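You operate a simulated robot arm through the tools that you are given. There is no shell and no other tool.

Carry out the task below with a simulated robot arm. There is one attempt and no reset: what you move stays moved.

JOB
Put the spark cover over the short slats, then ready the steel table.
Fine: fume flap and gas lever open, earth clamp on the copper plate before the table is switched on; the table display shows READY.

The check looks at the end state, three seconds after you hand in, the way a careful person would. Anything else that was tipped, shoved, dropped, spilled or broken makes it a failure. Lids that push on must go on centred and level and be pressed home; caps that screw on are set level and turned clockwise until they are tight.

ROBOT AND FRAMES
A 6-joint arm with a two-finger gripper, fixed in place. Base frame: the origin is on the floor under the middle of its stand, x ahead of it, y to its left, z up; the work surface is at about z = 0.84. Readings come in m, rad, newtons and seconds.
It reaches about 1.637 m from its shoulder. Its first joint turns from -2.897 to 2.897 rad. Payload 3.43 kg.
Tool frame: the origin (TCP) lies between the finger pads and is the grasp point; the fingertips stand 0.02 m ahead of it; z points along the fingers, y is the line along which they close. The gripper opens to 0.19 m; its body begins 0.248 m behind the TCP.
Orientation is told as [roll, pitch, yaw] about the base's x, y, z axes, in that order, counted from this pose: with the fingers straight down and closing along the base's y, the tool's x points along the base's -x, its y along +y and its z along -z.

CONTROLS
- The arm moves only by the tool arm_command. Its argument "moves" is a list of rows, each a list of 7 numbers: the turn, a rotation vector about the tool's x, y, z in units of 6 degrees (1.0 is 6 degrees), then the shift along the tool's x, y, z in units of 25 mm (1.0 is 25 mm), then the gripper command, from -1 (fully open) to 1 (shut), values between in proportion. In form: [[rx, ry, rz, x, y, z, gripper], ...]. A call has 1 to 20 rows; each row shifts and turns the commanded pose from where the row before left it, along the tool's axes as they then stand. A call with a number of a shift or a turn outside -1 to 1 is refused whole. Rows are played at 5 a second. More than 0.05 m and 0.15 rad between two rows, or a gripper value outside its range, and nothing of the call is played. Where a pose cannot be reached the arm comes as near as it can. A force on the tool above 90 N (or 10 N above the force at the start of the call, whichever is more), or a blocked arm, ends the call early, and 0.2 s more pass. Each finger travels about 0.045 m/s and halts on what it meets, pressing with about 22 N; the grip force reading is that of the motor and also rises with nothing between the fingers. The clock runs only during rows and for 0.2 s after the last one: add rows that do not move to give the fingers time. The reply holds the time, the measured pose of the TCP, the force on the tool along the base axes, the opening and the grip force, in the units named above and with some noise, with the torque about the TCP (base axes, N m) and any sound that the robot's microphone picked up.
- Cameras (640 x 400 px; columns grow to the right, rows downward): "scene" is fixed at [0.0481, 0.65, 1.6204]; the picture's right is [-0.54, -0.84, 0.00], its down [-0.44, 0.28, -0.85] and it looks along [0.71, -0.46, -0.53] (base axes); focal length 303 px, centre (320, 200). "wrist" rides on the gripper at [0.07, -0.008, -0.288] in the tool frame; the picture's right is [0.12, 0.99, 0.00], its down [-0.96, 0.11, -0.25] and it looks along [-0.25, 0.03, 0.97] (tool axes); focal length 261 px, centre (320, 200). There is no depth. A picture from a camera that has moved, and an enlarged one, comes with that camera's place and axes in the base frame and with its lens.
- snapshot(camera): a new picture of that camera. No time passes.
- move_column(by): slides the trunk up (or, below 0, down) by that many m; the arm rides with it, the base frame stays. It gives what a move gives, with no picture.
- zoom(camera, box): a new picture of the part [left, top, right, bottom] of that camera's present view, enlarged. No time passes.
- close_job(): hands the job in; it is judged then, once.

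Nothing tells you positions but the pictures and the camera data. Unless the task says otherwise, let go and move clear before handing in.

The tools are called after "Emit:" as name(argument=value, ...) on one line, values as JSON. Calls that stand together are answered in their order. arm_command: Moves the arm, as the interface text tells. Its arguments: {"type":"object","properties":{"moves":{"type":"array","items":{"type":"array","items":{"type":"number"}}}},"required":["moves"]} The other tools are called the same way: move_column (by) moves the trunk up or down; snapshot (camera) takes a picture; zoom (camera, box) takes an enlarged picture of a part of a camera's view; close_job () hands the job in.

At the start:

```text
time_s: 0.0
tool_pos: [0.5827, 0.0877, 1.372]
tcp_rot: [0.001, -0.001, 0.001]
ft_force: [-0.5, -0.8, 0.3]
ft_torque: [0.0, -0.01, -0.03]
gripper_width: 0.1901
gripper_force: 0.0
trunk travel left (down, up): [-0.2, 0.04]
```

scene: 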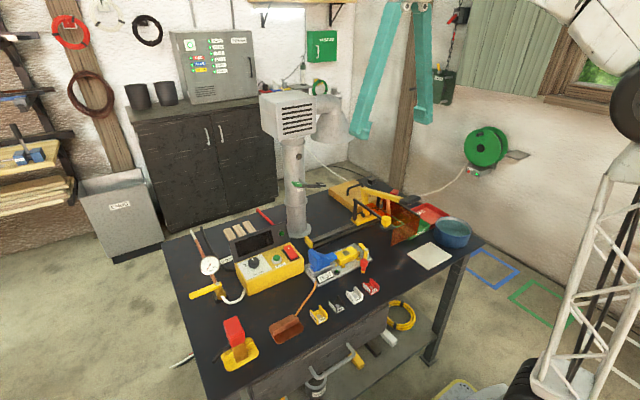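
wrist: 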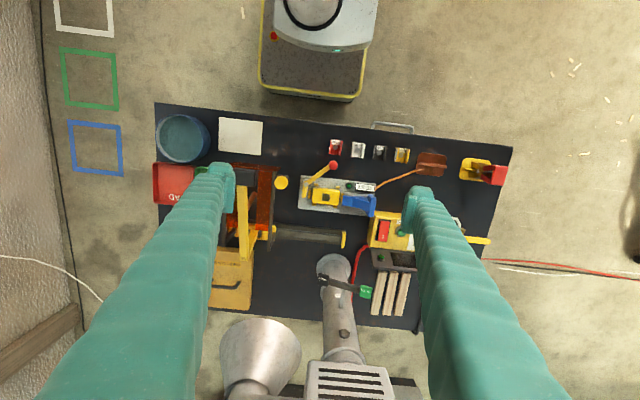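

I see a dark steel table with a control box, a fume pipe with flap, a gas gauge with yellow lever, a clamp and other items. I will take closer pictures first to identify the spark cover, short slats, clamp, copper plate, and switches.

Emit:
zoom(camera="scene", box=[160, 200, 320, 300])

Emit:
zoom(camera="scene", box=[280, 220, 440, 320])

Emit:
zoom(camera="scene", box=[330, 160, 490, 260])

Emit:
zoom(camera="scene", box=[190, 290, 350, 390])

Emit:
zoom(camera="scene", box=[240, 80, 400, 180])

Emit:
zoom(camera="wrist", box=[240, 120, 520, 295])

Emit:
zoom(camera="wrist", box=[140, 100, 350, 331])

```text
4.00 times, centred on (240, 250) of scene
camera zoom: at [0.0481, 0.65, 1.6204], right [-0.54, -0.84, 0.0], down [-0.44, 0.28, -0.85], along [0.71, -0.46, -0.53], focal length 1212 px, centre (640, 0)
```

zoom: 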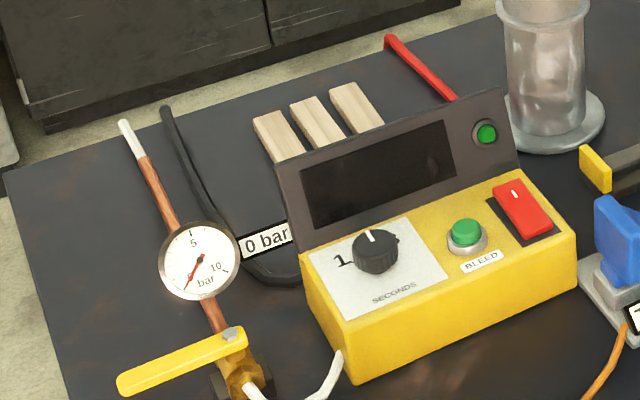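

```text
4.00 times, centred on (360, 270) of scene
camera zoom: at [0.0481, 0.65, 1.6204], right [-0.54, -0.84, 0.0], down [-0.44, 0.28, -0.85], along [0.71, -0.46, -0.53], focal length 1212 px, centre (160, -80)
```

zoom: 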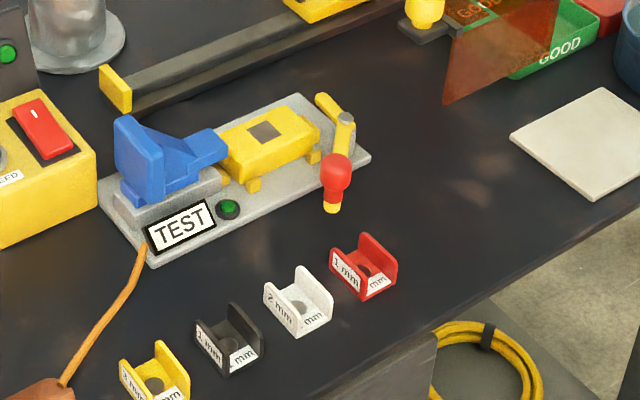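

```text
4.00 times, centred on (410, 210) of scene
camera zoom: at [0.0481, 0.65, 1.6204], right [-0.54, -0.84, 0.0], down [-0.44, 0.28, -0.85], along [0.71, -0.46, -0.53], focal length 1212 px, centre (-40, 160)
```

zoom: 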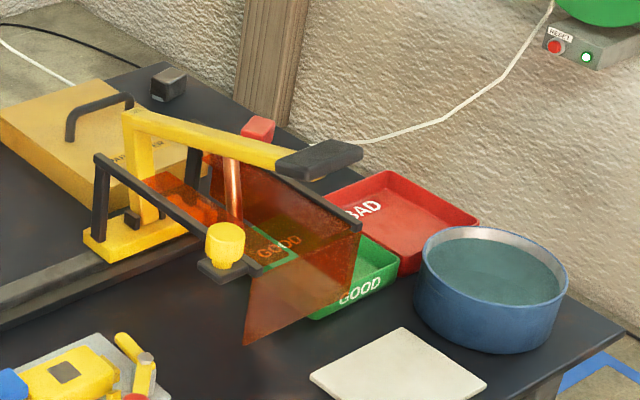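

```text
4.00 times, centred on (270, 340) of scene
camera zoom: at [0.0481, 0.65, 1.6204], right [-0.54, -0.84, 0.0], down [-0.44, 0.28, -0.85], along [0.71, -0.46, -0.53], focal length 1212 px, centre (520, -360)
```

zoom: 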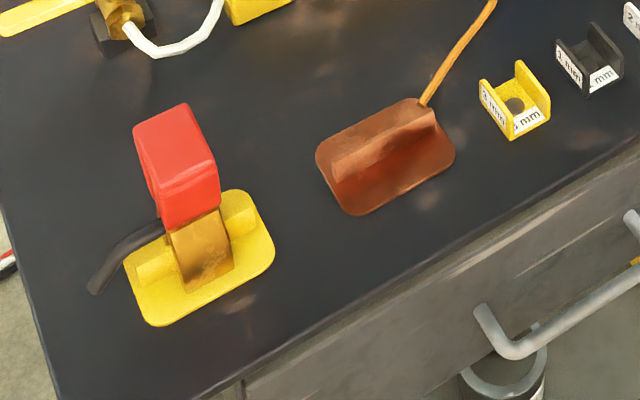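

```text
4.00 times, centred on (320, 130) of scene
camera zoom: at [0.0481, 0.65, 1.6204], right [-0.54, -0.84, 0.0], down [-0.44, 0.28, -0.85], along [0.71, -0.46, -0.53], focal length 1212 px, centre (320, 480)
```

zoom: 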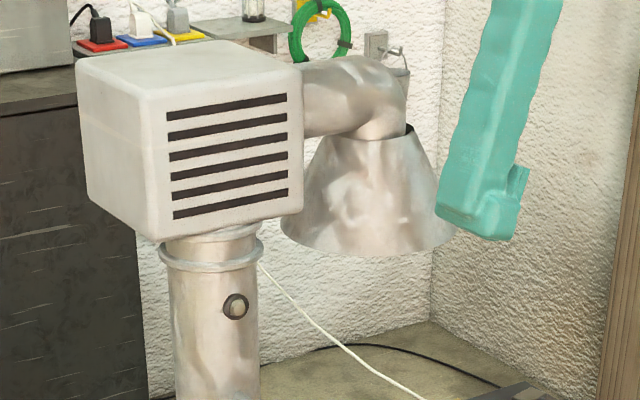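

```text
2.29 times, centred on (380, 208) of wrist
camera zoom: at [0.5108, 0.0775, 1.6578], right [-0.12, 0.99, 0.0], down [0.96, 0.11, 0.25], along [0.25, 0.03, -0.97], focal length 596 px, centre (183, 183)
```

zoom: 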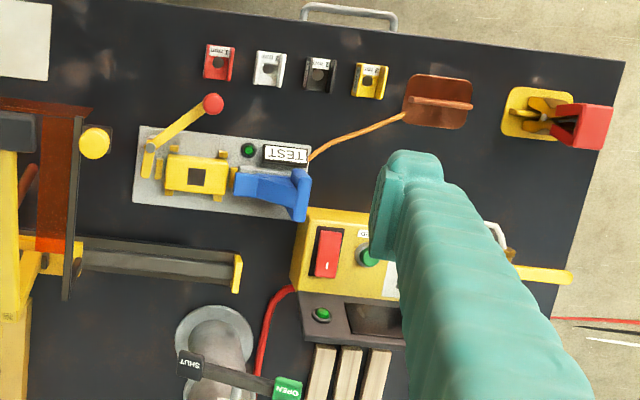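

```text
1.73 times, centred on (245, 216) of wrist
camera zoom: at [0.5108, 0.0775, 1.6578], right [-0.12, 0.99, 0.0], down [0.96, 0.11, 0.25], along [0.25, 0.03, -0.97], focal length 451 px, centre (450, 173)
```

zoom: 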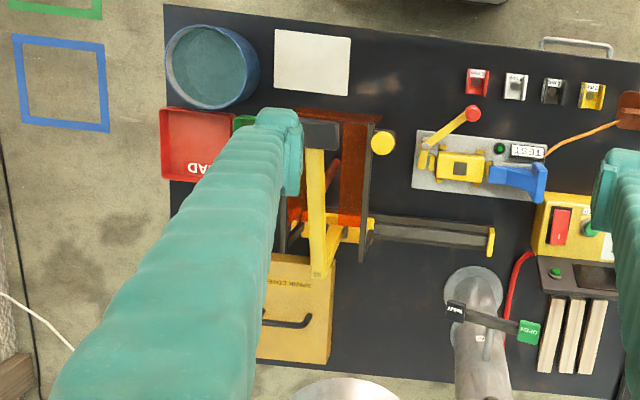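

The job items are visible: the yellow SPARK COVER (about [1.03, -0.19]), three pale wooden slats (about [0.99, 0.39]), the red clamp on a yellow rest ([0.57, 0.57]), the copper plate ([0.56, 0.43]) and the control box. I'll move the arm over to the left side for a closer look.

Emit:
arm_command(moves=[[0, 0, 0, 0, 1, 0, -1], [0, 0, 0, 0, 1, 0, -1], [0, 0, 0, 0, 1, 0, -1], [0, 0, 0, 0, 1, 0, -1], [0, 0, 0, 0, 1, 0, -1], [0, 0, 0, 0, 1, 0, -1], [0, 0, 0, 0, 1, 0, -1], [0, 0, 0, 0, 1, 0, -1], [0, 0, 0, 0, 1, 0, -1], [0, 0, 0, 0, 1, 0, -1], [0, 0, 0, 0, 1, 0, -1], [0, 0, 0, 0, 1, 0, -1], [0, 0, 0, 0, 1, 0, -1], [0, 0, 0, 0, 1, 0, -1], [0, 0, 0, 0, 0, 0, -1]])

Emit:
snapshot(camera="wrist")

Emit:
snapshot(camera="scene")

```text
time_s: 3.2
tool_pos: [0.5772, 0.4341, 1.3447]
tcp_rot: [0.005, -0.007, -0.002]
ft_force: [0.4, -0.1, 0.1]
ft_torque: [-0.03, 0.04, 0.01]
gripper_width: 0.1902
gripper_force: 0.1
out of reach, approached as far as the arm can: row 8, 10, 11, 12, 13, 14
trunk travel left (down, up): [-0.2, 0.04]
```

```text
taken
camera wrist: at [0.5038, 0.4221, 1.6308], right [-0.12, 0.99, 0.0], down [0.96, 0.11, 0.25], along [0.25, 0.03, -0.97], focal length 261 px, centre (320, 200)
```

wrist: 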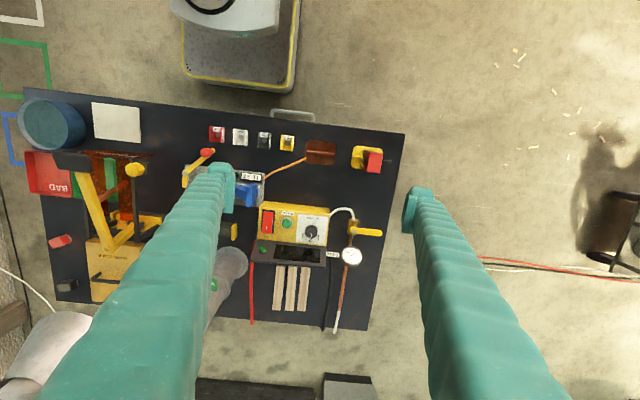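

```text
taken
```

scene: 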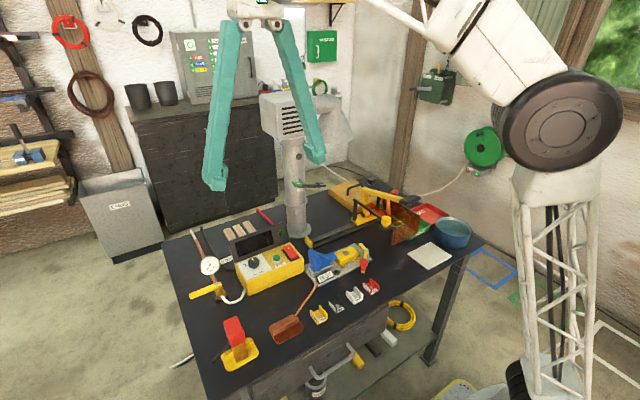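

The view from here is clear but a bit high. I'll lower the tool and zoom in on the slats, gauge, and control box.

Emit:
arm_command(moves=[[0, 0, 0, 0, 0, 1, -1], [0, 0, 0, 0, 0, 1, -1], [0, 0, 0, 0, 0, 1, -1], [0, 0, 0, 0, 0, 1, -1], [0, 0, 0, -1, 0, 1, -1], [0, 0, 0, -1, 0, 0, -1], [0, 0, 0, -1, 0, 0, -1], [0, 0, 0, 0, 0, 0, -1]])

Emit:
snapshot(camera="wrist")

Emit:
zoom(camera="wrist", box=[200, 200, 420, 338])

Emit:
zoom(camera="wrist", box=[220, 80, 420, 205])

```text
time_s: 5.0
tool_pos: [0.6521, 0.4331, 1.2207]
tcp_rot: [-0.001, -0.002, -0.001]
ft_force: [0.3, 0.4, -0.3]
ft_torque: [-0.05, 0.02, -0.01]
gripper_width: 0.1903
gripper_force: 0.1
trunk travel left (down, up): [-0.2, 0.04]
```

```text
taken
camera wrist: at [0.5801, 0.4225, 1.5065], right [-0.12, 0.99, 0.0], down [0.96, 0.11, 0.25], along [0.25, 0.03, -0.97], focal length 261 px, centre (320, 200)
```

wrist: 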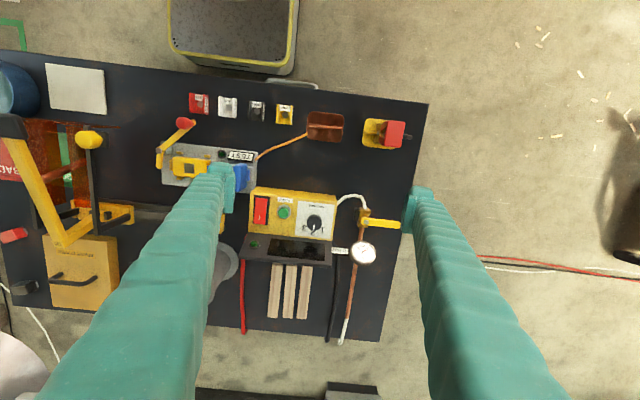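

```text
2.90 times, centred on (310, 269) of wrist
camera zoom: at [0.5801, 0.4225, 1.5065], right [-0.12, 0.99, 0.0], down [0.96, 0.11, 0.25], along [0.25, 0.03, -0.97], focal length 756 px, centre (349, 0)
```

zoom: 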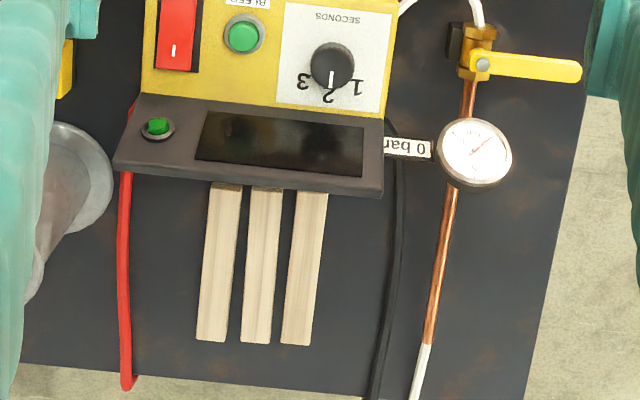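

```text
3.20 times, centred on (320, 142) of wrist
camera zoom: at [0.5801, 0.4225, 1.5065], right [-0.12, 0.99, 0.0], down [0.96, 0.11, 0.25], along [0.25, 0.03, -0.97], focal length 834 px, centre (320, 384)
```

zoom: 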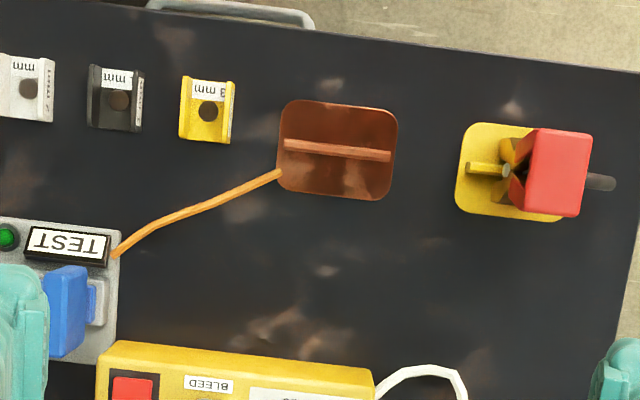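

The slats sit just behind the display panel, and the gas valve, clamp and copper plate are clear. Now I zoom on the flap lever and the cover.

Emit:
zoom(camera="scene", box=[260, 140, 360, 202])

Emit:
zoom(camera="scene", box=[310, 160, 410, 222])

Emit:
zoom(camera="wrist", box=[0, 200, 160, 330])

Emit:
zoom(camera="scene", box=[180, 220, 250, 310])

Emit:
zoom(camera="scene", box=[200, 300, 280, 380])

Emit:
zoom(camera="scene", box=[0, 100, 160, 240])

```text
6.40 times, centred on (310, 171) of scene
camera zoom: at [0.0481, 0.65, 1.6204], right [-0.54, -0.84, 0.0], down [-0.44, 0.28, -0.85], along [0.71, -0.46, -0.53], focal length 1940 px, centre (384, 386)
```

zoom: 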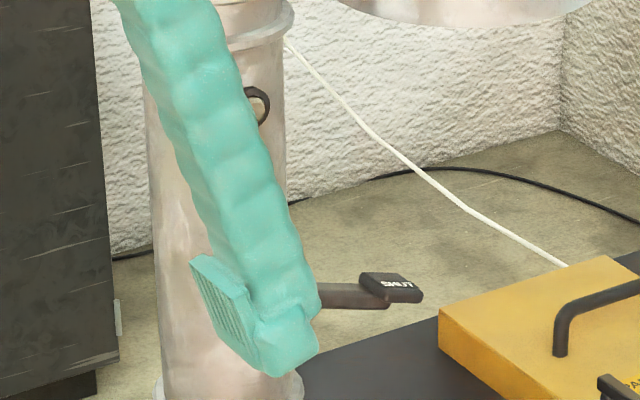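

```text
6.40 times, centred on (360, 191) of scene
camera zoom: at [0.0481, 0.65, 1.6204], right [-0.54, -0.84, 0.0], down [-0.44, 0.28, -0.85], along [0.71, -0.46, -0.53], focal length 1940 px, centre (64, 258)
```

zoom: 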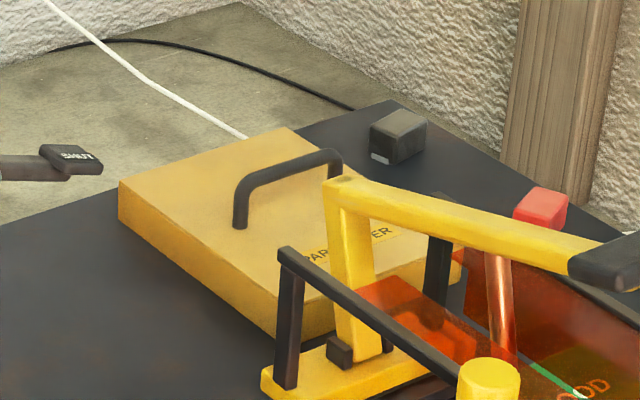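

```text
3.08 times, centred on (80, 265) of wrist
camera zoom: at [0.5801, 0.4225, 1.5065], right [-0.12, 0.99, 0.0], down [0.96, 0.11, 0.25], along [0.25, 0.03, -0.97], focal length 802 px, centre (1058, 0)
```

zoom: 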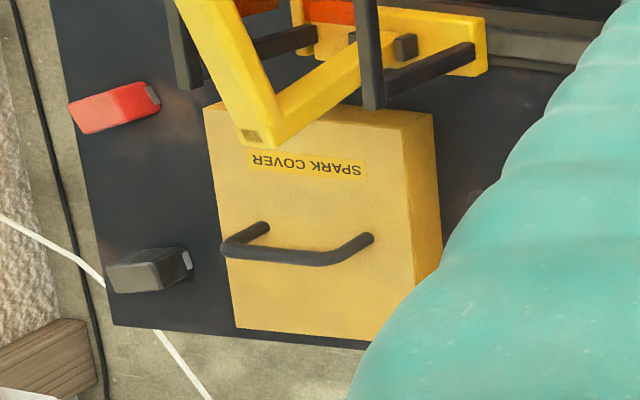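

```text
4.44 times, centred on (215, 265) of scene
camera zoom: at [0.0481, 0.65, 1.6204], right [-0.54, -0.84, 0.0], down [-0.44, 0.28, -0.85], along [0.71, -0.46, -0.53], focal length 1347 px, centre (787, -89)
```

zoom: 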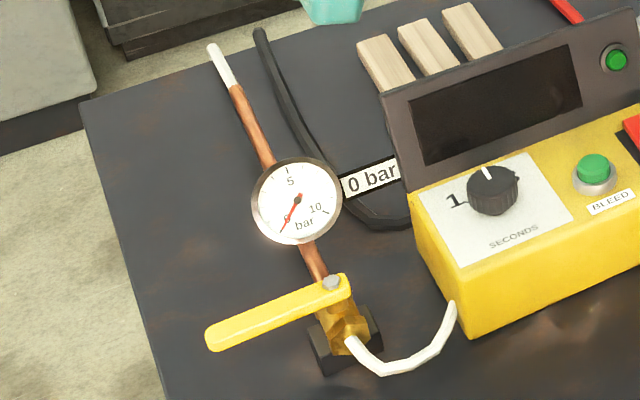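

```text
5.00 times, centred on (240, 340) of scene
camera zoom: at [0.0481, 0.65, 1.6204], right [-0.54, -0.84, 0.0], down [-0.44, 0.28, -0.85], along [0.71, -0.46, -0.53], focal length 1515 px, centre (720, -500)
```

zoom: 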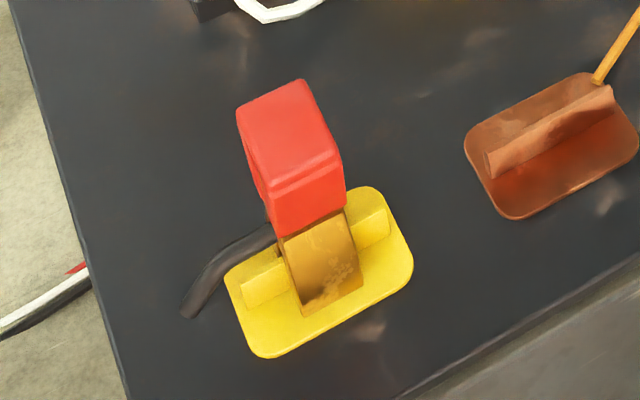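

```text
2.86 times, centred on (80, 170) of scene
camera zoom: at [0.0481, 0.65, 1.6204], right [-0.54, -0.84, 0.0], down [-0.44, 0.28, -0.85], along [0.71, -0.46, -0.53], focal length 866 px, centre (1006, 286)
```

zoom: 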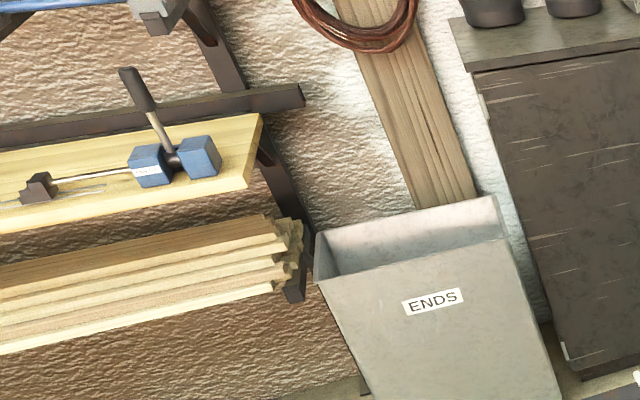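

The cover is a shallow box (about 0.195 × 0.167 × 0.033 m) centred near [1.02, -0.177] with a U handle running along y. The slats run along x at y 0.33–0.445, partly hidden by the display panel, so I'll move the camera above them.

Emit:
arm_command(moves=[[0, 0, 0, -1, 0, 1, -1], [0, 0, 0, -1, 0, 1, -1], [0, 0, 0, -1, 0, 1, -1], [0, 0, 0, -1, 0, 0, -1], [0, 0, 0, -1, 0, 0, -1], [0, 0, 0, -1, 0, 0, -1], [0, 0, 0, -1, 0, 0, -1], [0, 0, 0, -1, 0, 0, -1], [0, 0, 0, -1, 0, 0, -1], [0, 0, 0, -1, 0, 0, -1], [0, 0, 0, -1, 0, 0, -1], [0, 0, 0, -1, 0, 0, -1], [0, 0, 0, 0, 0, 0, -1]])

Emit:
snapshot(camera="wrist")

Emit:
snapshot(camera="scene")

```text
time_s: 7.8
tool_pos: [0.9396, 0.427, 1.1401]
tcp_rot: [0.003, -0.002, 0.0]
ft_force: [0.0, -0.3, 0.4]
ft_torque: [0.01, -0.05, 0.0]
gripper_width: 0.1898
gripper_force: 0.0
out of reach, approached as far as the arm can: row 12
trunk travel left (down, up): [-0.2, 0.04]
```

```text
taken
camera wrist: at [0.8659, 0.4158, 1.4272], right [-0.12, 0.99, 0.0], down [0.96, 0.11, 0.25], along [0.25, 0.03, -0.97], focal length 261 px, centre (320, 200)
```

wrist: 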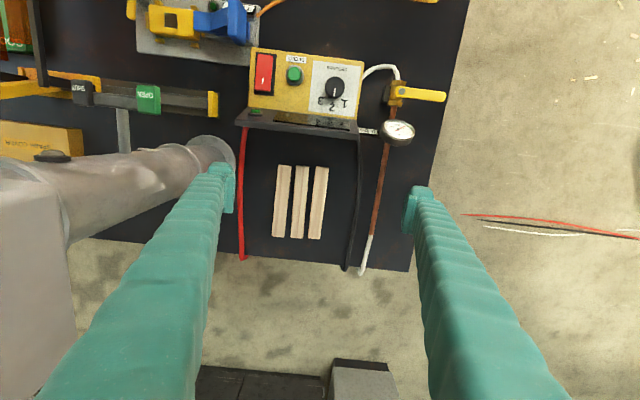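

```text
taken
```

scene: 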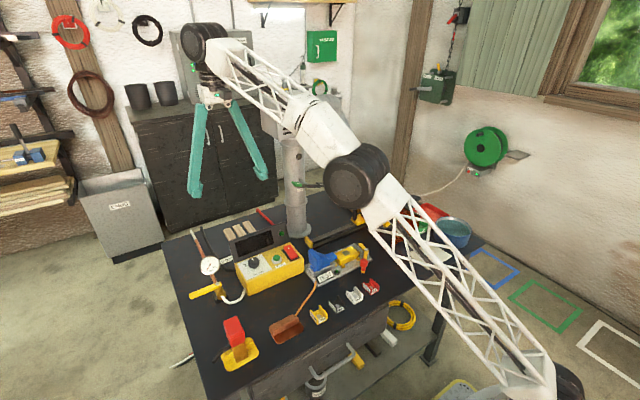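

From above, the slats span x 0.94–1.11, y 0.333–0.446 (centre [1.026, 0.389]) with free space around them. I zoom in on the flap lever and on the other parts from here.

Emit:
zoom(camera="wrist", box=[40, 50, 240, 200])

Emit:
zoom(camera="scene", box=[260, 150, 350, 206])

Emit:
zoom(camera="wrist", box=[230, 40, 470, 140])

```text
2.67 times, centred on (140, 125) of wrist
camera zoom: at [0.8659, 0.4158, 1.4272], right [-0.12, 0.99, 0.0], down [0.96, 0.11, 0.25], along [0.25, 0.03, -0.97], focal length 695 px, centre (800, 400)
```

zoom: 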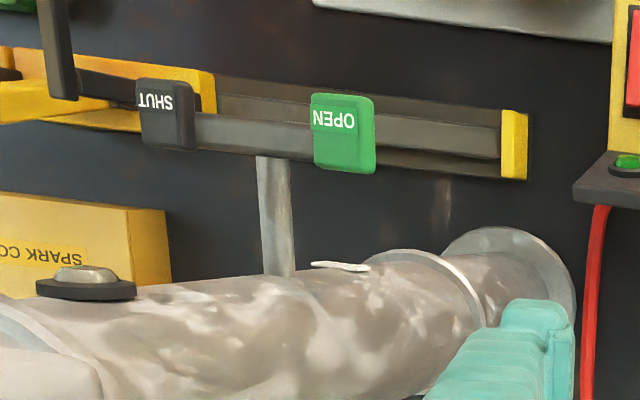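

```text
7.11 times, centred on (305, 178) of scene
camera zoom: at [0.0481, 0.65, 1.6204], right [-0.54, -0.84, 0.0], down [-0.44, 0.28, -0.85], along [0.71, -0.46, -0.53], focal length 2155 px, centre (427, 356)
```

zoom: 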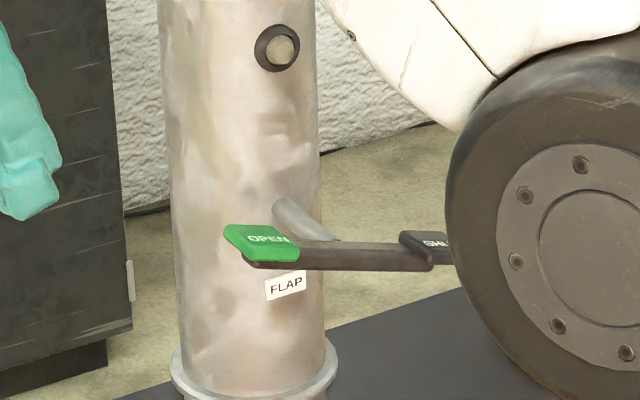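

```text
2.67 times, centred on (350, 90) of wrist
camera zoom: at [0.8659, 0.4158, 1.4272], right [-0.12, 0.99, 0.0], down [0.96, 0.11, 0.25], along [0.25, 0.03, -0.97], focal length 695 px, centre (240, 493)
```

zoom: 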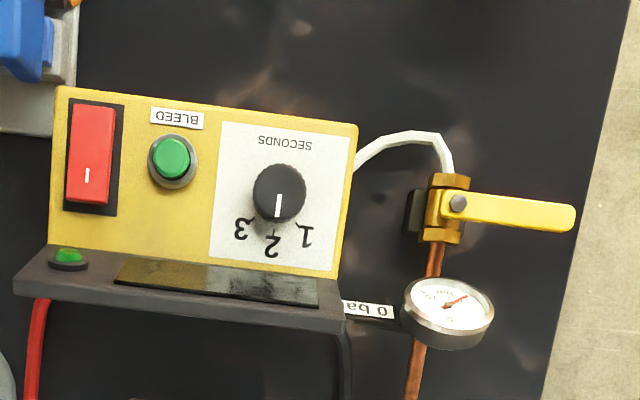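

The flap is a rocker bar (green OPEN end is up at about [0.85, 0.22, 1.116]), and the gas lever points across its pipe at [0.775, 0.56–0.64, 0.90]. I'll raise the trunk for reach, back off and turn the gripper a quarter turn, heading for the spark cover.

Emit:
move_column(by=0.04)

Emit:
arm_command(moves=[[0, 0, 0, 1, 0, 0, -1], [0, 0, 0, 1, 0, 0, -1], [0, 0, 0, 1, 0, 0, -1], [0, 0, 0, 1, 0, 0, -1], [0, 0, 0, 1, 0, 0, -1], [0, 0, 0, 1, 0, 0, -1], [0, 0, 0, 1, 0, 0, -1], [0, 0, 0, 1, 0, 0, -1], [0, 0, 0, 1, 0, 0, -1], [0, 0, 0, 1, -1, 0, -1], [0, 0, 0, 1, -1, 0, -1], [0, 0, 0, 1, -1, 0, -1], [0, 0, 0, 0, -1, 0, -1], [0, 0, 0, 0, -1, 0, -1], [0, 0, 0, 0, -1, 0, -1], [0, 0, 0, 0, -1, 0, -1], [0, 0, 0, 0, -1, 0, -1]])

```text
time_s: 8.6
tool_pos: [0.9387, 0.4271, 1.1791]
tcp_rot: [0.001, -0.002, -0.003]
ft_force: [-0.6, 0.0, -0.5]
ft_torque: [-0.02, -0.02, 0.01]
gripper_width: 0.1901
gripper_force: 0.0
trunk travel left (down, up): [-0.24, 0.0]
```

```text
time_s: 12.2
tool_pos: [0.6385, 0.226, 1.1803]
tcp_rot: [0.003, -0.002, 0.0]
ft_force: [0.2, -0.3, 0.6]
ft_torque: [-0.08, 0.04, 0.01]
gripper_width: 0.1898
gripper_force: 0.0
trunk travel left (down, up): [-0.24, 0.0]
```

At [0.64, 0.23, 1.18], clear of everything. Now I turn the gripper by -90° about its axis.

Emit:
arm_command(moves=[[0, 0, -1, 0, 0, 0, -1], [0, 0, -1, 0, 0, 0, -1], [0, 0, -1, 0, 0, 0, -1], [0, 0, -1, 0, 0, 0, -1], [0, 0, -1, 0, 0, 0, -1], [0, 0, -1, 0, 0, 0, -1], [0, 0, -1, 0, 0, 0, -1], [0, 0, -1, 0, 0, 0, -1], [0, 0, -1, 0, 0, 0, -1], [0, 0, -1, 0, 0, 0, -1], [0, 0, -1, 0, 0, 0, -1], [0, 0, -1, 0, 0, 0, -1], [0, 0, -1, 0, 0, 0, -1], [0, 0, -1, 0, 0, 0, -1], [0, 0, -1, 0, 0, 0, -1]])

Emit:
snapshot(camera="wrist")

```text
time_s: 15.4
tool_pos: [0.6391, 0.2266, 1.1802]
tcp_rot: [-0.003, -0.002, 1.571]
ft_force: [0.4, -0.4, -0.4]
ft_torque: [0.0, -0.02, 0.02]
gripper_width: 0.19
gripper_force: 0.1
trunk travel left (down, up): [-0.24, 0.0]
```

```text
taken
camera wrist: at [0.6447, 0.1536, 1.4662], right [-0.99, -0.12, 0.0], down [-0.12, 0.96, 0.25], along [-0.03, 0.25, -0.97], focal length 261 px, centre (320, 200)
```

wrist: 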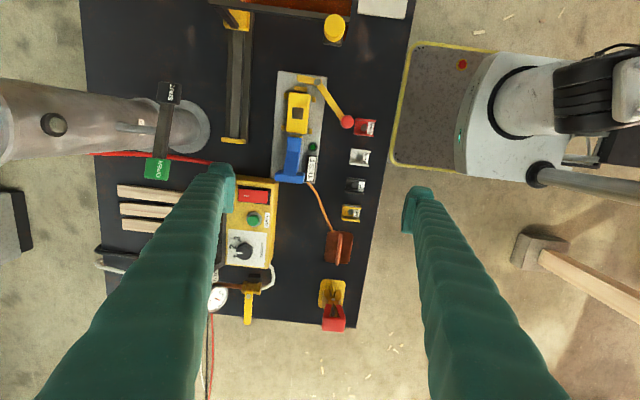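

Turned. Now I move along -y to be in line with the spark cover.

Emit:
arm_command(moves=[[0, 0, 0, 1, 0, 0, -1], [0, 0, 0, 1, 0, 0, -1], [0, 0, 0, 1, 0, 0, -1], [0, 0, 0, 1, 0, 0, -1], [0, 0, 0, 1, 0, 0, -1], [0, 0, 0, 1, 0, 0, -1], [0, 0, 0, 1, 0, 0, -1], [0, 0, 0, 1, 0, 0, -1], [0, 0, 0, 1, 0, 0, -1], [0, 0, 0, 1, 0, 0, -1], [0, 0, 0, 1, 0, 0, -1], [0, 0, 0, 1, 0, 0, -1], [0, 0, 0, 1, 0, 0, -1], [0, 0, 0, 1, 0, 0, -1], [0, 0, 0, 1, 0, 0, -1], [0, 0, 0, 1, 0, 0, -1], [0, 0, 0, 0, 0, 0, -1]])

Emit:
snapshot(camera="wrist")

Emit:
snapshot(camera="scene")

```text
time_s: 19.0
tool_pos: [0.6392, -0.1745, 1.1794]
tcp_rot: [-0.004, 0.0, 1.57]
ft_force: [0.5, 0.0, 0.0]
ft_torque: [-0.02, 0.01, 0.02]
gripper_width: 0.19
gripper_force: 0.1
trunk travel left (down, up): [-0.24, 0.0]
```

```text
taken
camera wrist: at [0.6442, -0.247, 1.4652], right [-0.99, -0.12, 0.0], down [-0.12, 0.96, 0.25], along [-0.03, 0.25, -0.97], focal length 261 px, centre (320, 200)
```

wrist: 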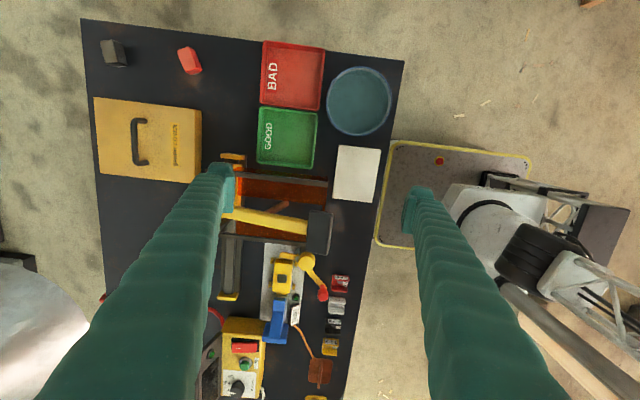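

```text
taken
```

scene: 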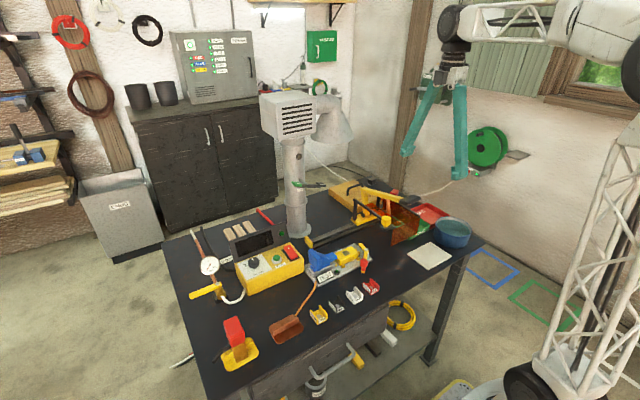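

The cover is now fully visible with its handle. I zoom in on it to measure the handle.

Emit:
zoom(camera="wrist", box=[80, 80, 240, 200])

Emit:
zoom(camera="wrist", box=[200, 140, 360, 300])

Emit:
zoom(camera="scene", box=[240, 80, 440, 205])

```text
3.33 times, centred on (160, 140) of wrist
camera zoom: at [0.6442, -0.247, 1.4652], right [-0.99, -0.12, 0.0], down [-0.12, 0.96, 0.25], along [-0.03, 0.25, -0.97], focal length 869 px, centre (853, 400)
```

zoom: 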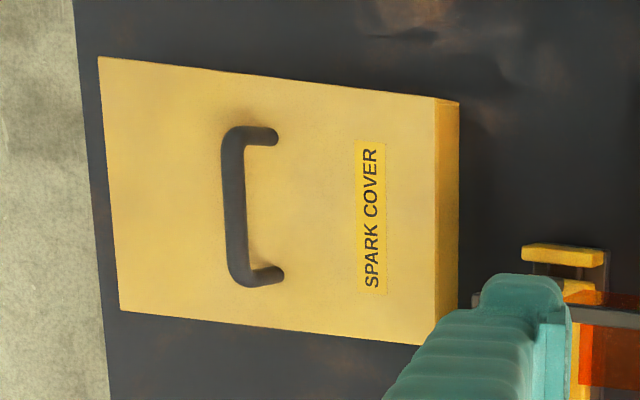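

```text
2.50 times, centred on (280, 220) of wrist
camera zoom: at [0.6442, -0.247, 1.4652], right [-0.99, -0.12, 0.0], down [-0.12, 0.96, 0.25], along [-0.03, 0.25, -0.97], focal length 652 px, centre (420, 150)
```

zoom: 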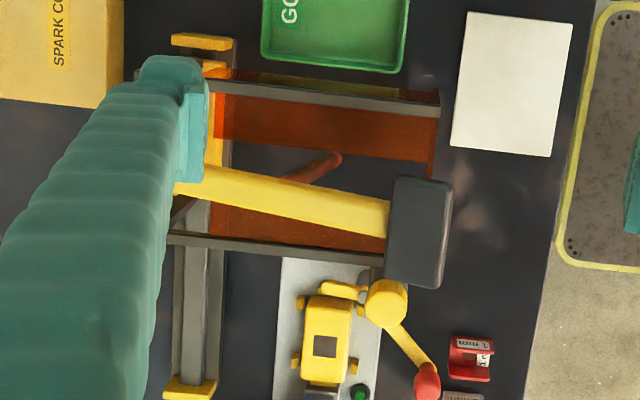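

```text
3.20 times, centred on (340, 142) of scene
camera zoom: at [0.0481, 0.65, 1.6204], right [-0.54, -0.84, 0.0], down [-0.44, 0.28, -0.85], along [0.71, -0.46, -0.53], focal length 970 px, centre (256, 384)
```

zoom: 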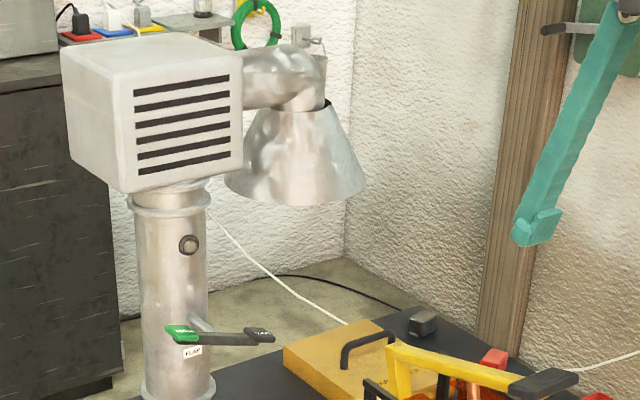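

The handle bar is centred at about [1.023, -0.180, 0.909], the cover is 0.21 × 0.165 m with its top at z≈0.873. I move forward above it at z≈1.12, narrowing the fingers.

Emit:
arm_command(moves=[[0, 0, 0, 0.22, -1, 0.4, -0.2], [0, 0, 0, 0, -1, 0.4, -0.1], [0, 0, 0, 0, -1, 0.4, -0.05], [0, 0, 0, 0, -1, 0.4, -0.05], [0, 0, 0, 0, -1, 0.4, -0.05], [0, 0, 0, 0, -1, 0.4, -0.05], [0, 0, 0, 0, -1, 0, -0.05], [0, 0, 0, 0, -1, 0, -0.05], [0, 0, 0, 0, -1, 0, -0.05], [0, 0, 0, 0, -1, 0, -0.05], [0, 0, 0, 0, -1, 0, -0.05], [0, 0, 0, 0, -1, 0, -0.05], [0, 0, 0, 0, -1, 0, -0.05], [0, 0, 0, 0, -1, 0, -0.05], [0, 0, 0, 0, -1, 0, -0.05], [0, 0, 0, 0, -0.34, 0, -0.05], [0, 0, 0, 0, 0, 0, -0.05]])

Emit:
snapshot(camera="wrist")

Emit:
snapshot(camera="scene")

```text
time_s: 22.6
tool_pos: [1.0216, -0.1808, 1.1201]
tcp_rot: [-0.002, -0.004, 1.569]
ft_force: [0.7, -0.2, 0.1]
ft_torque: [-0.02, 0.02, 0.01]
gripper_width: 0.1
gripper_force: 0.1
trunk travel left (down, up): [-0.24, 0.0]
```

```text
taken
camera wrist: at [1.0277, -0.2522, 1.4062], right [-0.99, -0.12, 0.0], down [-0.12, 0.96, 0.25], along [-0.03, 0.25, -0.97], focal length 261 px, centre (320, 200)
```

wrist: 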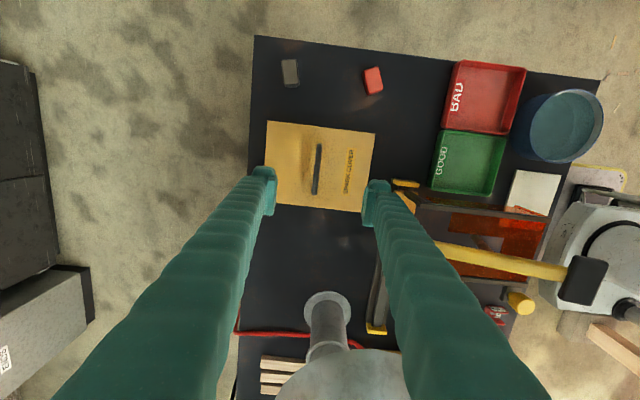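

```text
taken
```

scene: 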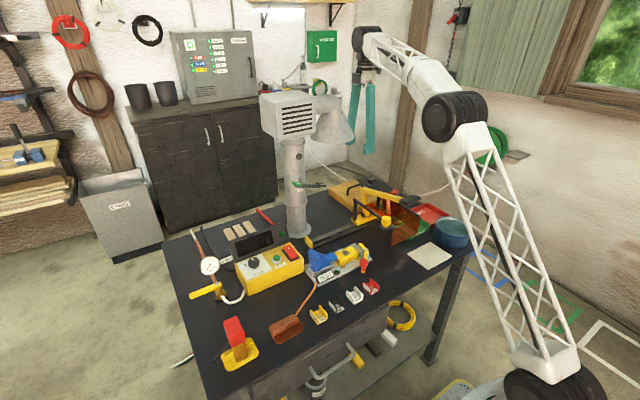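

Aligned over the handle (bar at x≈1.024, y≈-0.183) and the hood is well clear. I descend to the handle.

Emit:
arm_command(moves=[[0, 0, 0, 0, 0, 1, -0.05], [0, 0, 0, 0, 0, 1, -0.05], [0, 0, 0, 0, -0.1, 1, -0.05], [0, 0, 0, 0, 0, 1, -0.05], [0, 0, 0, 0, 0, 1, -0.05], [0, 0, 0, 0, 0, 1, -0.05], [0, 0, 0, 0, 0, 1, -0.05], [0, 0, 0, 0, 0, 0.8, -0.05], [0, 0, 0, 0, 0, 0, -0.05]])

Emit:
snapshot(camera="wrist")

Emit:
zoom(camera="scene", box=[300, 80, 440, 220])

```text
time_s: 24.6
tool_pos: [1.0254, -0.1785, 0.9249]
tcp_rot: [-0.002, -0.002, 1.571]
ft_force: [-0.4, 0.9, 0.1]
ft_torque: [0.01, 0.01, 0.03]
gripper_width: 0.0996
gripper_force: 0.0
trunk travel left (down, up): [-0.24, 0.0]
```

```text
taken
camera wrist: at [1.0315, -0.2521, 1.2105], right [-0.99, -0.12, 0.0], down [-0.12, 0.96, 0.25], along [-0.03, 0.25, -0.97], focal length 261 px, centre (320, 200)
```

wrist: 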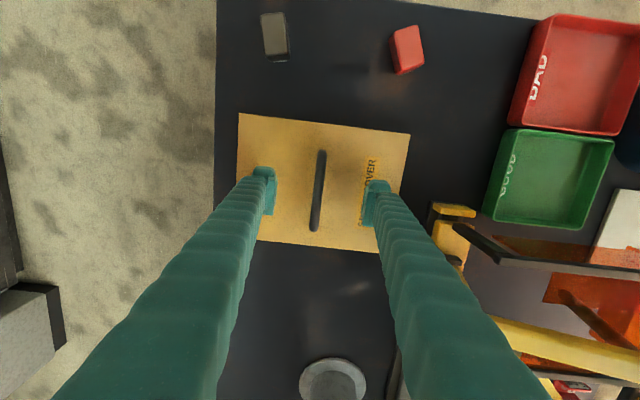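

```text
2.86 times, centred on (370, 150) of scene
camera zoom: at [0.0481, 0.65, 1.6204], right [-0.54, -0.84, 0.0], down [-0.44, 0.28, -0.85], along [0.71, -0.46, -0.53], focal length 866 px, centre (177, 343)
```

zoom: 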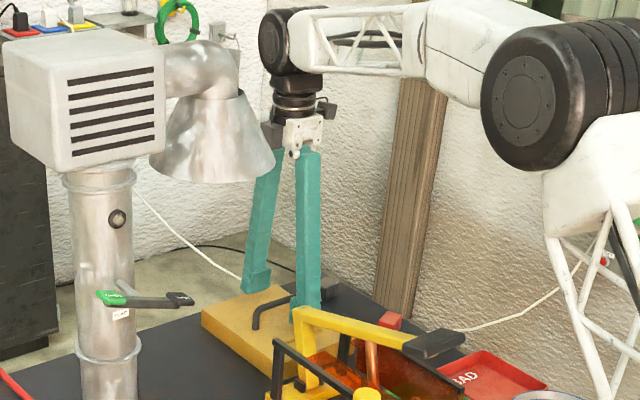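

Fingers straddle the handle, still slightly above. I go down the last bit and close.

Emit:
arm_command(moves=[[0, 0, 0, 0.15, -0.05, 0.7, -0.05], [0, 0, 0, 0, 0, 0, 1], [0, 0, 0, 0, 0, 0, 1], [0, 0, 0, 0, 0, 0, 1], [0, 0, 0, 0, 0, 0, 1], [0, 0, 0, 0, 0, 0, 1], [0, 0, 0, 0, 0, 0, 1], [0, 0, 0, 0, 0, 0, 1], [0, 0, 0, 0, 0, 0, 1]])

Emit:
snapshot(camera="wrist")

Emit:
zoom(camera="scene", box=[320, 150, 400, 210])

```text
time_s: 26.6
tool_pos: [1.0264, -0.1834, 0.907]
tcp_rot: [-0.003, -0.002, 1.571]
ft_force: [1.2, -1.1, 1.4]
ft_torque: [-0.01, 0.03, -0.06]
gripper_width: 0.0075
gripper_force: 21.9
trunk travel left (down, up): [-0.24, 0.0]
```

```text
taken
camera wrist: at [1.0326, -0.2555, 1.1936], right [-0.99, -0.12, 0.0], down [-0.12, 0.96, 0.25], along [-0.03, 0.25, -0.97], focal length 261 px, centre (320, 200)
```

wrist: 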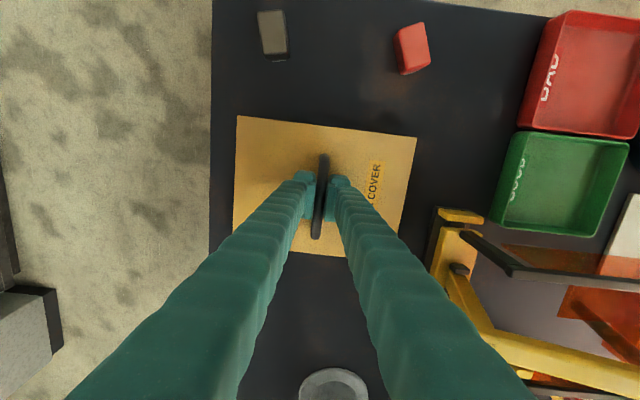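

```text
6.67 times, centred on (360, 180) of scene
camera zoom: at [0.0481, 0.65, 1.6204], right [-0.54, -0.84, 0.0], down [-0.44, 0.28, -0.85], along [0.71, -0.46, -0.53], focal length 2020 px, centre (53, 333)
```

zoom: 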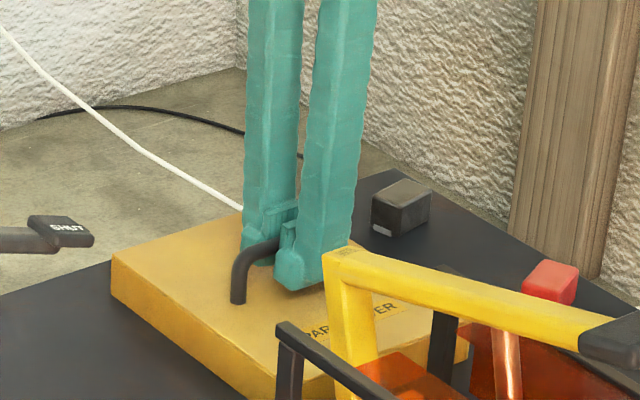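

The fingers have closed on the handle (7.5 mm, 22 N). I lift gently and check.

Emit:
arm_command(moves=[[0, 0, 0, 0, 0, -0.4, 1], [0, 0, 0, 0, 0, -0.6, 1], [0, 0, 0, 0, 0, -0.6, 1], [0, 0, 0, 0, 0, 0, 1]])

Emit:
snapshot(camera="wrist")

Emit:
zoom(camera="scene", box=[320, 150, 400, 210])

```text
time_s: 27.6
tool_pos: [1.0259, -0.1826, 0.9485]
tcp_rot: [-0.001, -0.002, 1.569]
ft_force: [-0.8, -0.2, -4.7]
ft_torque: [-0.03, -0.03, 0.0]
gripper_width: 0.0072
gripper_force: 22.8
trunk travel left (down, up): [-0.24, 0.0]
```

```text
taken
camera wrist: at [1.0317, -0.2559, 1.2342], right [-0.99, -0.12, 0.0], down [-0.12, 0.96, 0.25], along [-0.03, 0.25, -0.97], focal length 261 px, centre (320, 200)
```

wrist: 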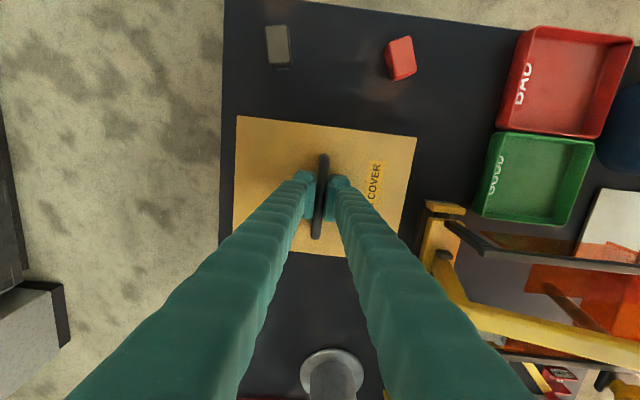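

```text
6.67 times, centred on (360, 180) of scene
camera zoom: at [0.0481, 0.65, 1.6204], right [-0.54, -0.84, 0.0], down [-0.44, 0.28, -0.85], along [0.71, -0.46, -0.53], focal length 2020 px, centre (53, 333)
```

zoom: 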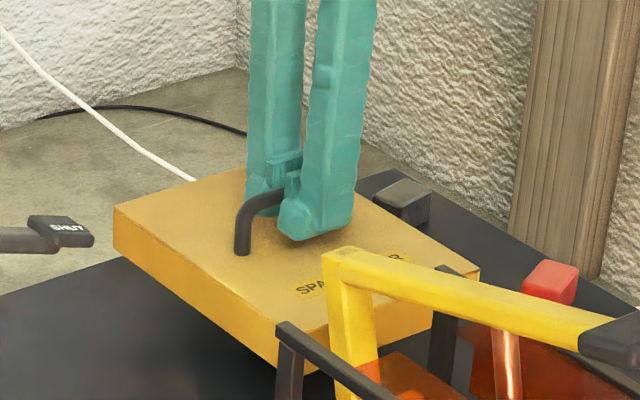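

The cover hangs level on the gripper (about 0.5 kg). I lift higher and bring it back toward the robot over the small press.

Emit:
arm_command(moves=[[0, 0, 0, 0, 0, -1, 1], [0, 0, 0, 0, 0, -1, 1], [0, 0, 0, 0, 0, -1, 1], [0, 0, 0, 0, 0, -1, 1], [0, 0, 0, 0, 0, -1, 1], [0, 0, 0, 0, 0, -1, 1], [0, 0, 0, 0, 0, -1, 1], [0, 0, 0, 0, 0, -1, 1], [0, 0, 0, 0, 0, 0, 1]])

Emit:
snapshot(camera="scene")

```text
time_s: 29.6
tool_pos: [1.0251, -0.182, 1.1467]
tcp_rot: [-0.002, -0.002, 1.569]
ft_force: [-0.3, -0.6, -4.9]
ft_torque: [0.0, 0.03, -0.01]
gripper_width: 0.0074
gripper_force: 22.7
trunk travel left (down, up): [-0.24, 0.0]
```

```text
taken
```

scene: 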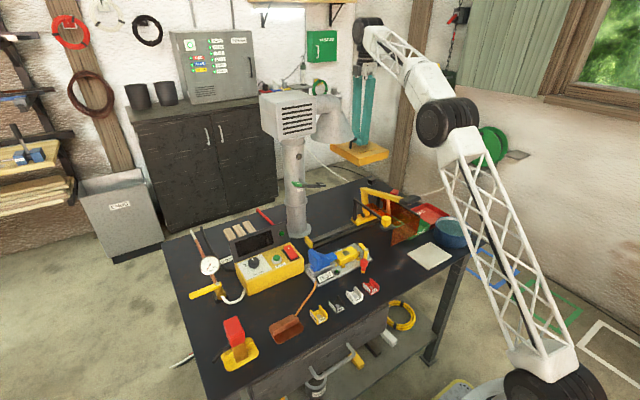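

Lift is good. Now I pull back along -x to x≈0.62.

Emit:
arm_command(moves=[[0, 0, 0, 0, 0.5, 0, 1], [0, 0, 0, 0, 1, 0, 1], [0, 0, 0, 0, 1, -0.3, 1], [0, 0, 0, 0, 1, -0.3, 1], [0, 0, 0, 0, 1, -0.3, 1], [0, 0, 0, 0, 1, 0, 1], [0, 0, 0, 0, 1, 0, 1], [0, 0, 0, 0, 1, 0, 1], [0, 0, 0, 0, 1, 0, 1], [0, 0, 0, 0, 1, 0, 1], [0, 0, 0, 0, 1, 0, 1], [0, 0, 0, 0, 1, 0, 1], [0, 0, 0, 0, 1, 0, 1], [0, 0, 0, 0, 1, 0, 1], [0, 0, 0, 0, 1, 0, 1], [0, 0, 0, 0, 1, 0, 1], [0, 0, 0, 0, 0.7, 0, 1], [0, 0, 0, 0, 0, 0, 1]])

Emit:
snapshot(camera="scene")

Emit:
snapshot(camera="wrist")

```text
time_s: 33.4
tool_pos: [0.62, -0.1832, 1.1692]
tcp_rot: [-0.001, -0.001, 1.57]
ft_force: [-0.2, 0.5, -5.1]
ft_torque: [-0.06, -0.03, -0.02]
gripper_width: 0.0071
gripper_force: 22.1
trunk travel left (down, up): [-0.24, 0.0]
```

```text
taken
```

scene: 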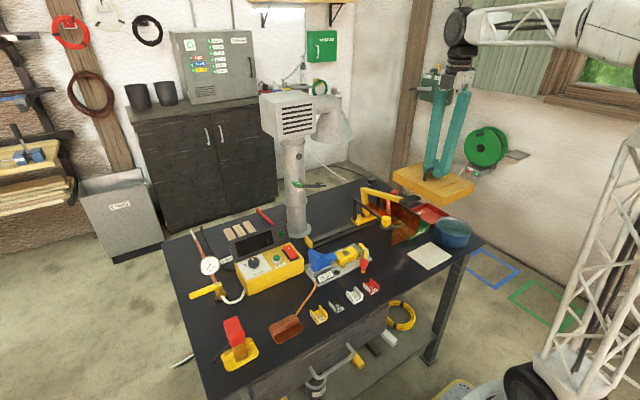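

```text
taken
camera wrist: at [0.6264, -0.2554, 1.4556], right [-0.99, -0.12, 0.0], down [-0.12, 0.96, 0.25], along [-0.03, 0.25, -0.97], focal length 261 px, centre (320, 200)
```

wrist: 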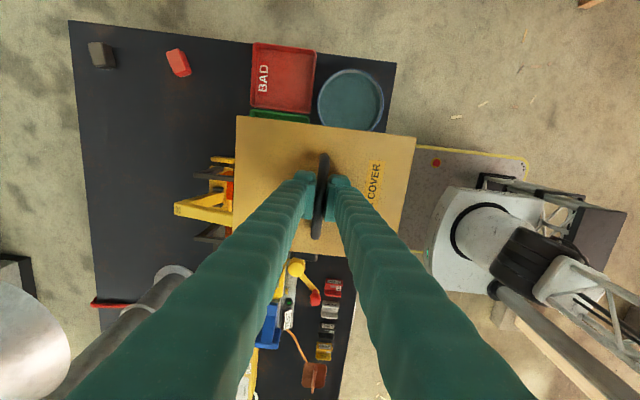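

The cover is clear over the front of the table. I carry it along +y to y≈0.39.

Emit:
arm_command(moves=[[0, 0, 0, -0.5, 0, 0, 1], [0, 0, 0, -1, 0, 0, 1], [0, 0, 0, -1, 0, 0, 1], [0, 0, 0, -1, 0, 0, 1], [0, 0, 0, -1, 0, 0, 1], [0, 0, 0, -1, 0, 0, 1], [0, 0, 0, -1, 0, 0, 1], [0, 0, 0, -1, 0, 0, 1], [0, 0, 0, -1, 0, 0, 1], [0, 0, 0, -1, 0, 0, 1], [0, 0, 0, -1, 0, 0, 1], [0, 0, 0, -1, 0, 0, 1], [0, 0, 0, -1, 0, 0, 1], [0, 0, 0, -1, 0, 0, 1], [0, 0, 0, -1, 0, 0, 1], [0, 0, 0, -1, 0, 0, 1], [0, 0, 0, -1, 0, 0, 1], [0, 0, 0, -1, 0, 0, 1], [0, 0, 0, -1, 0, 0, 1], [0, 0, 0, -1, 0, 0, 1]])

Emit:
arm_command(moves=[[0, 0, 0, -1, 0, 0, 1], [0, 0, 0, -1, 0, 0, 1], [0, 0, 0, -1, 0, 0, 1], [0, 0, 0, -0.4, 0, 0, 1], [0, 0, 0, 0, 0, 0, 1]])

Emit:
snapshot(camera="scene")

Emit:
snapshot(camera="wrist")

```text
time_s: 37.6
tool_pos: [0.6195, 0.3039, 1.1699]
tcp_rot: [-0.001, -0.002, 1.57]
ft_force: [0.3, -1.3, -4.8]
ft_torque: [0.05, 0.0, 0.0]
gripper_width: 0.0074
gripper_force: 21.9
trunk travel left (down, up): [-0.24, 0.0]
```

```text
time_s: 38.8
tool_pos: [0.6197, 0.3909, 1.1709]
tcp_rot: [-0.003, -0.002, 1.57]
ft_force: [-0.9, -0.1, -4.8]
ft_torque: [-0.01, 0.01, -0.02]
gripper_width: 0.0074
gripper_force: 21.9
trunk travel left (down, up): [-0.24, 0.0]
```

```text
taken
```

scene: 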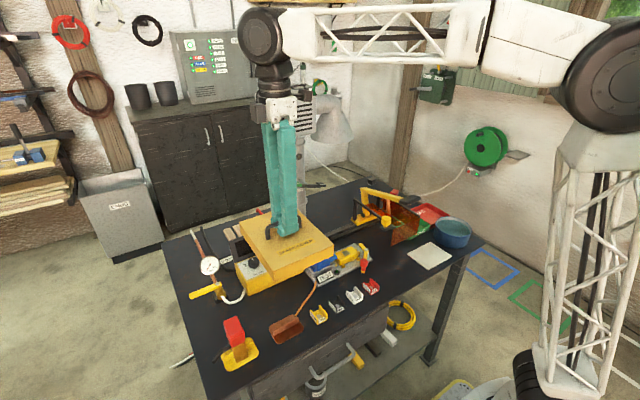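

```text
taken
camera wrist: at [0.6263, 0.3179, 1.4562], right [-0.99, -0.12, 0.0], down [-0.12, 0.96, 0.25], along [-0.03, 0.25, -0.97], focal length 261 px, centre (320, 200)
```

wrist: 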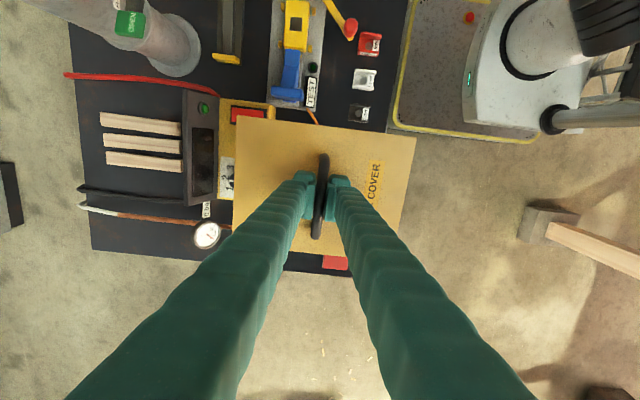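

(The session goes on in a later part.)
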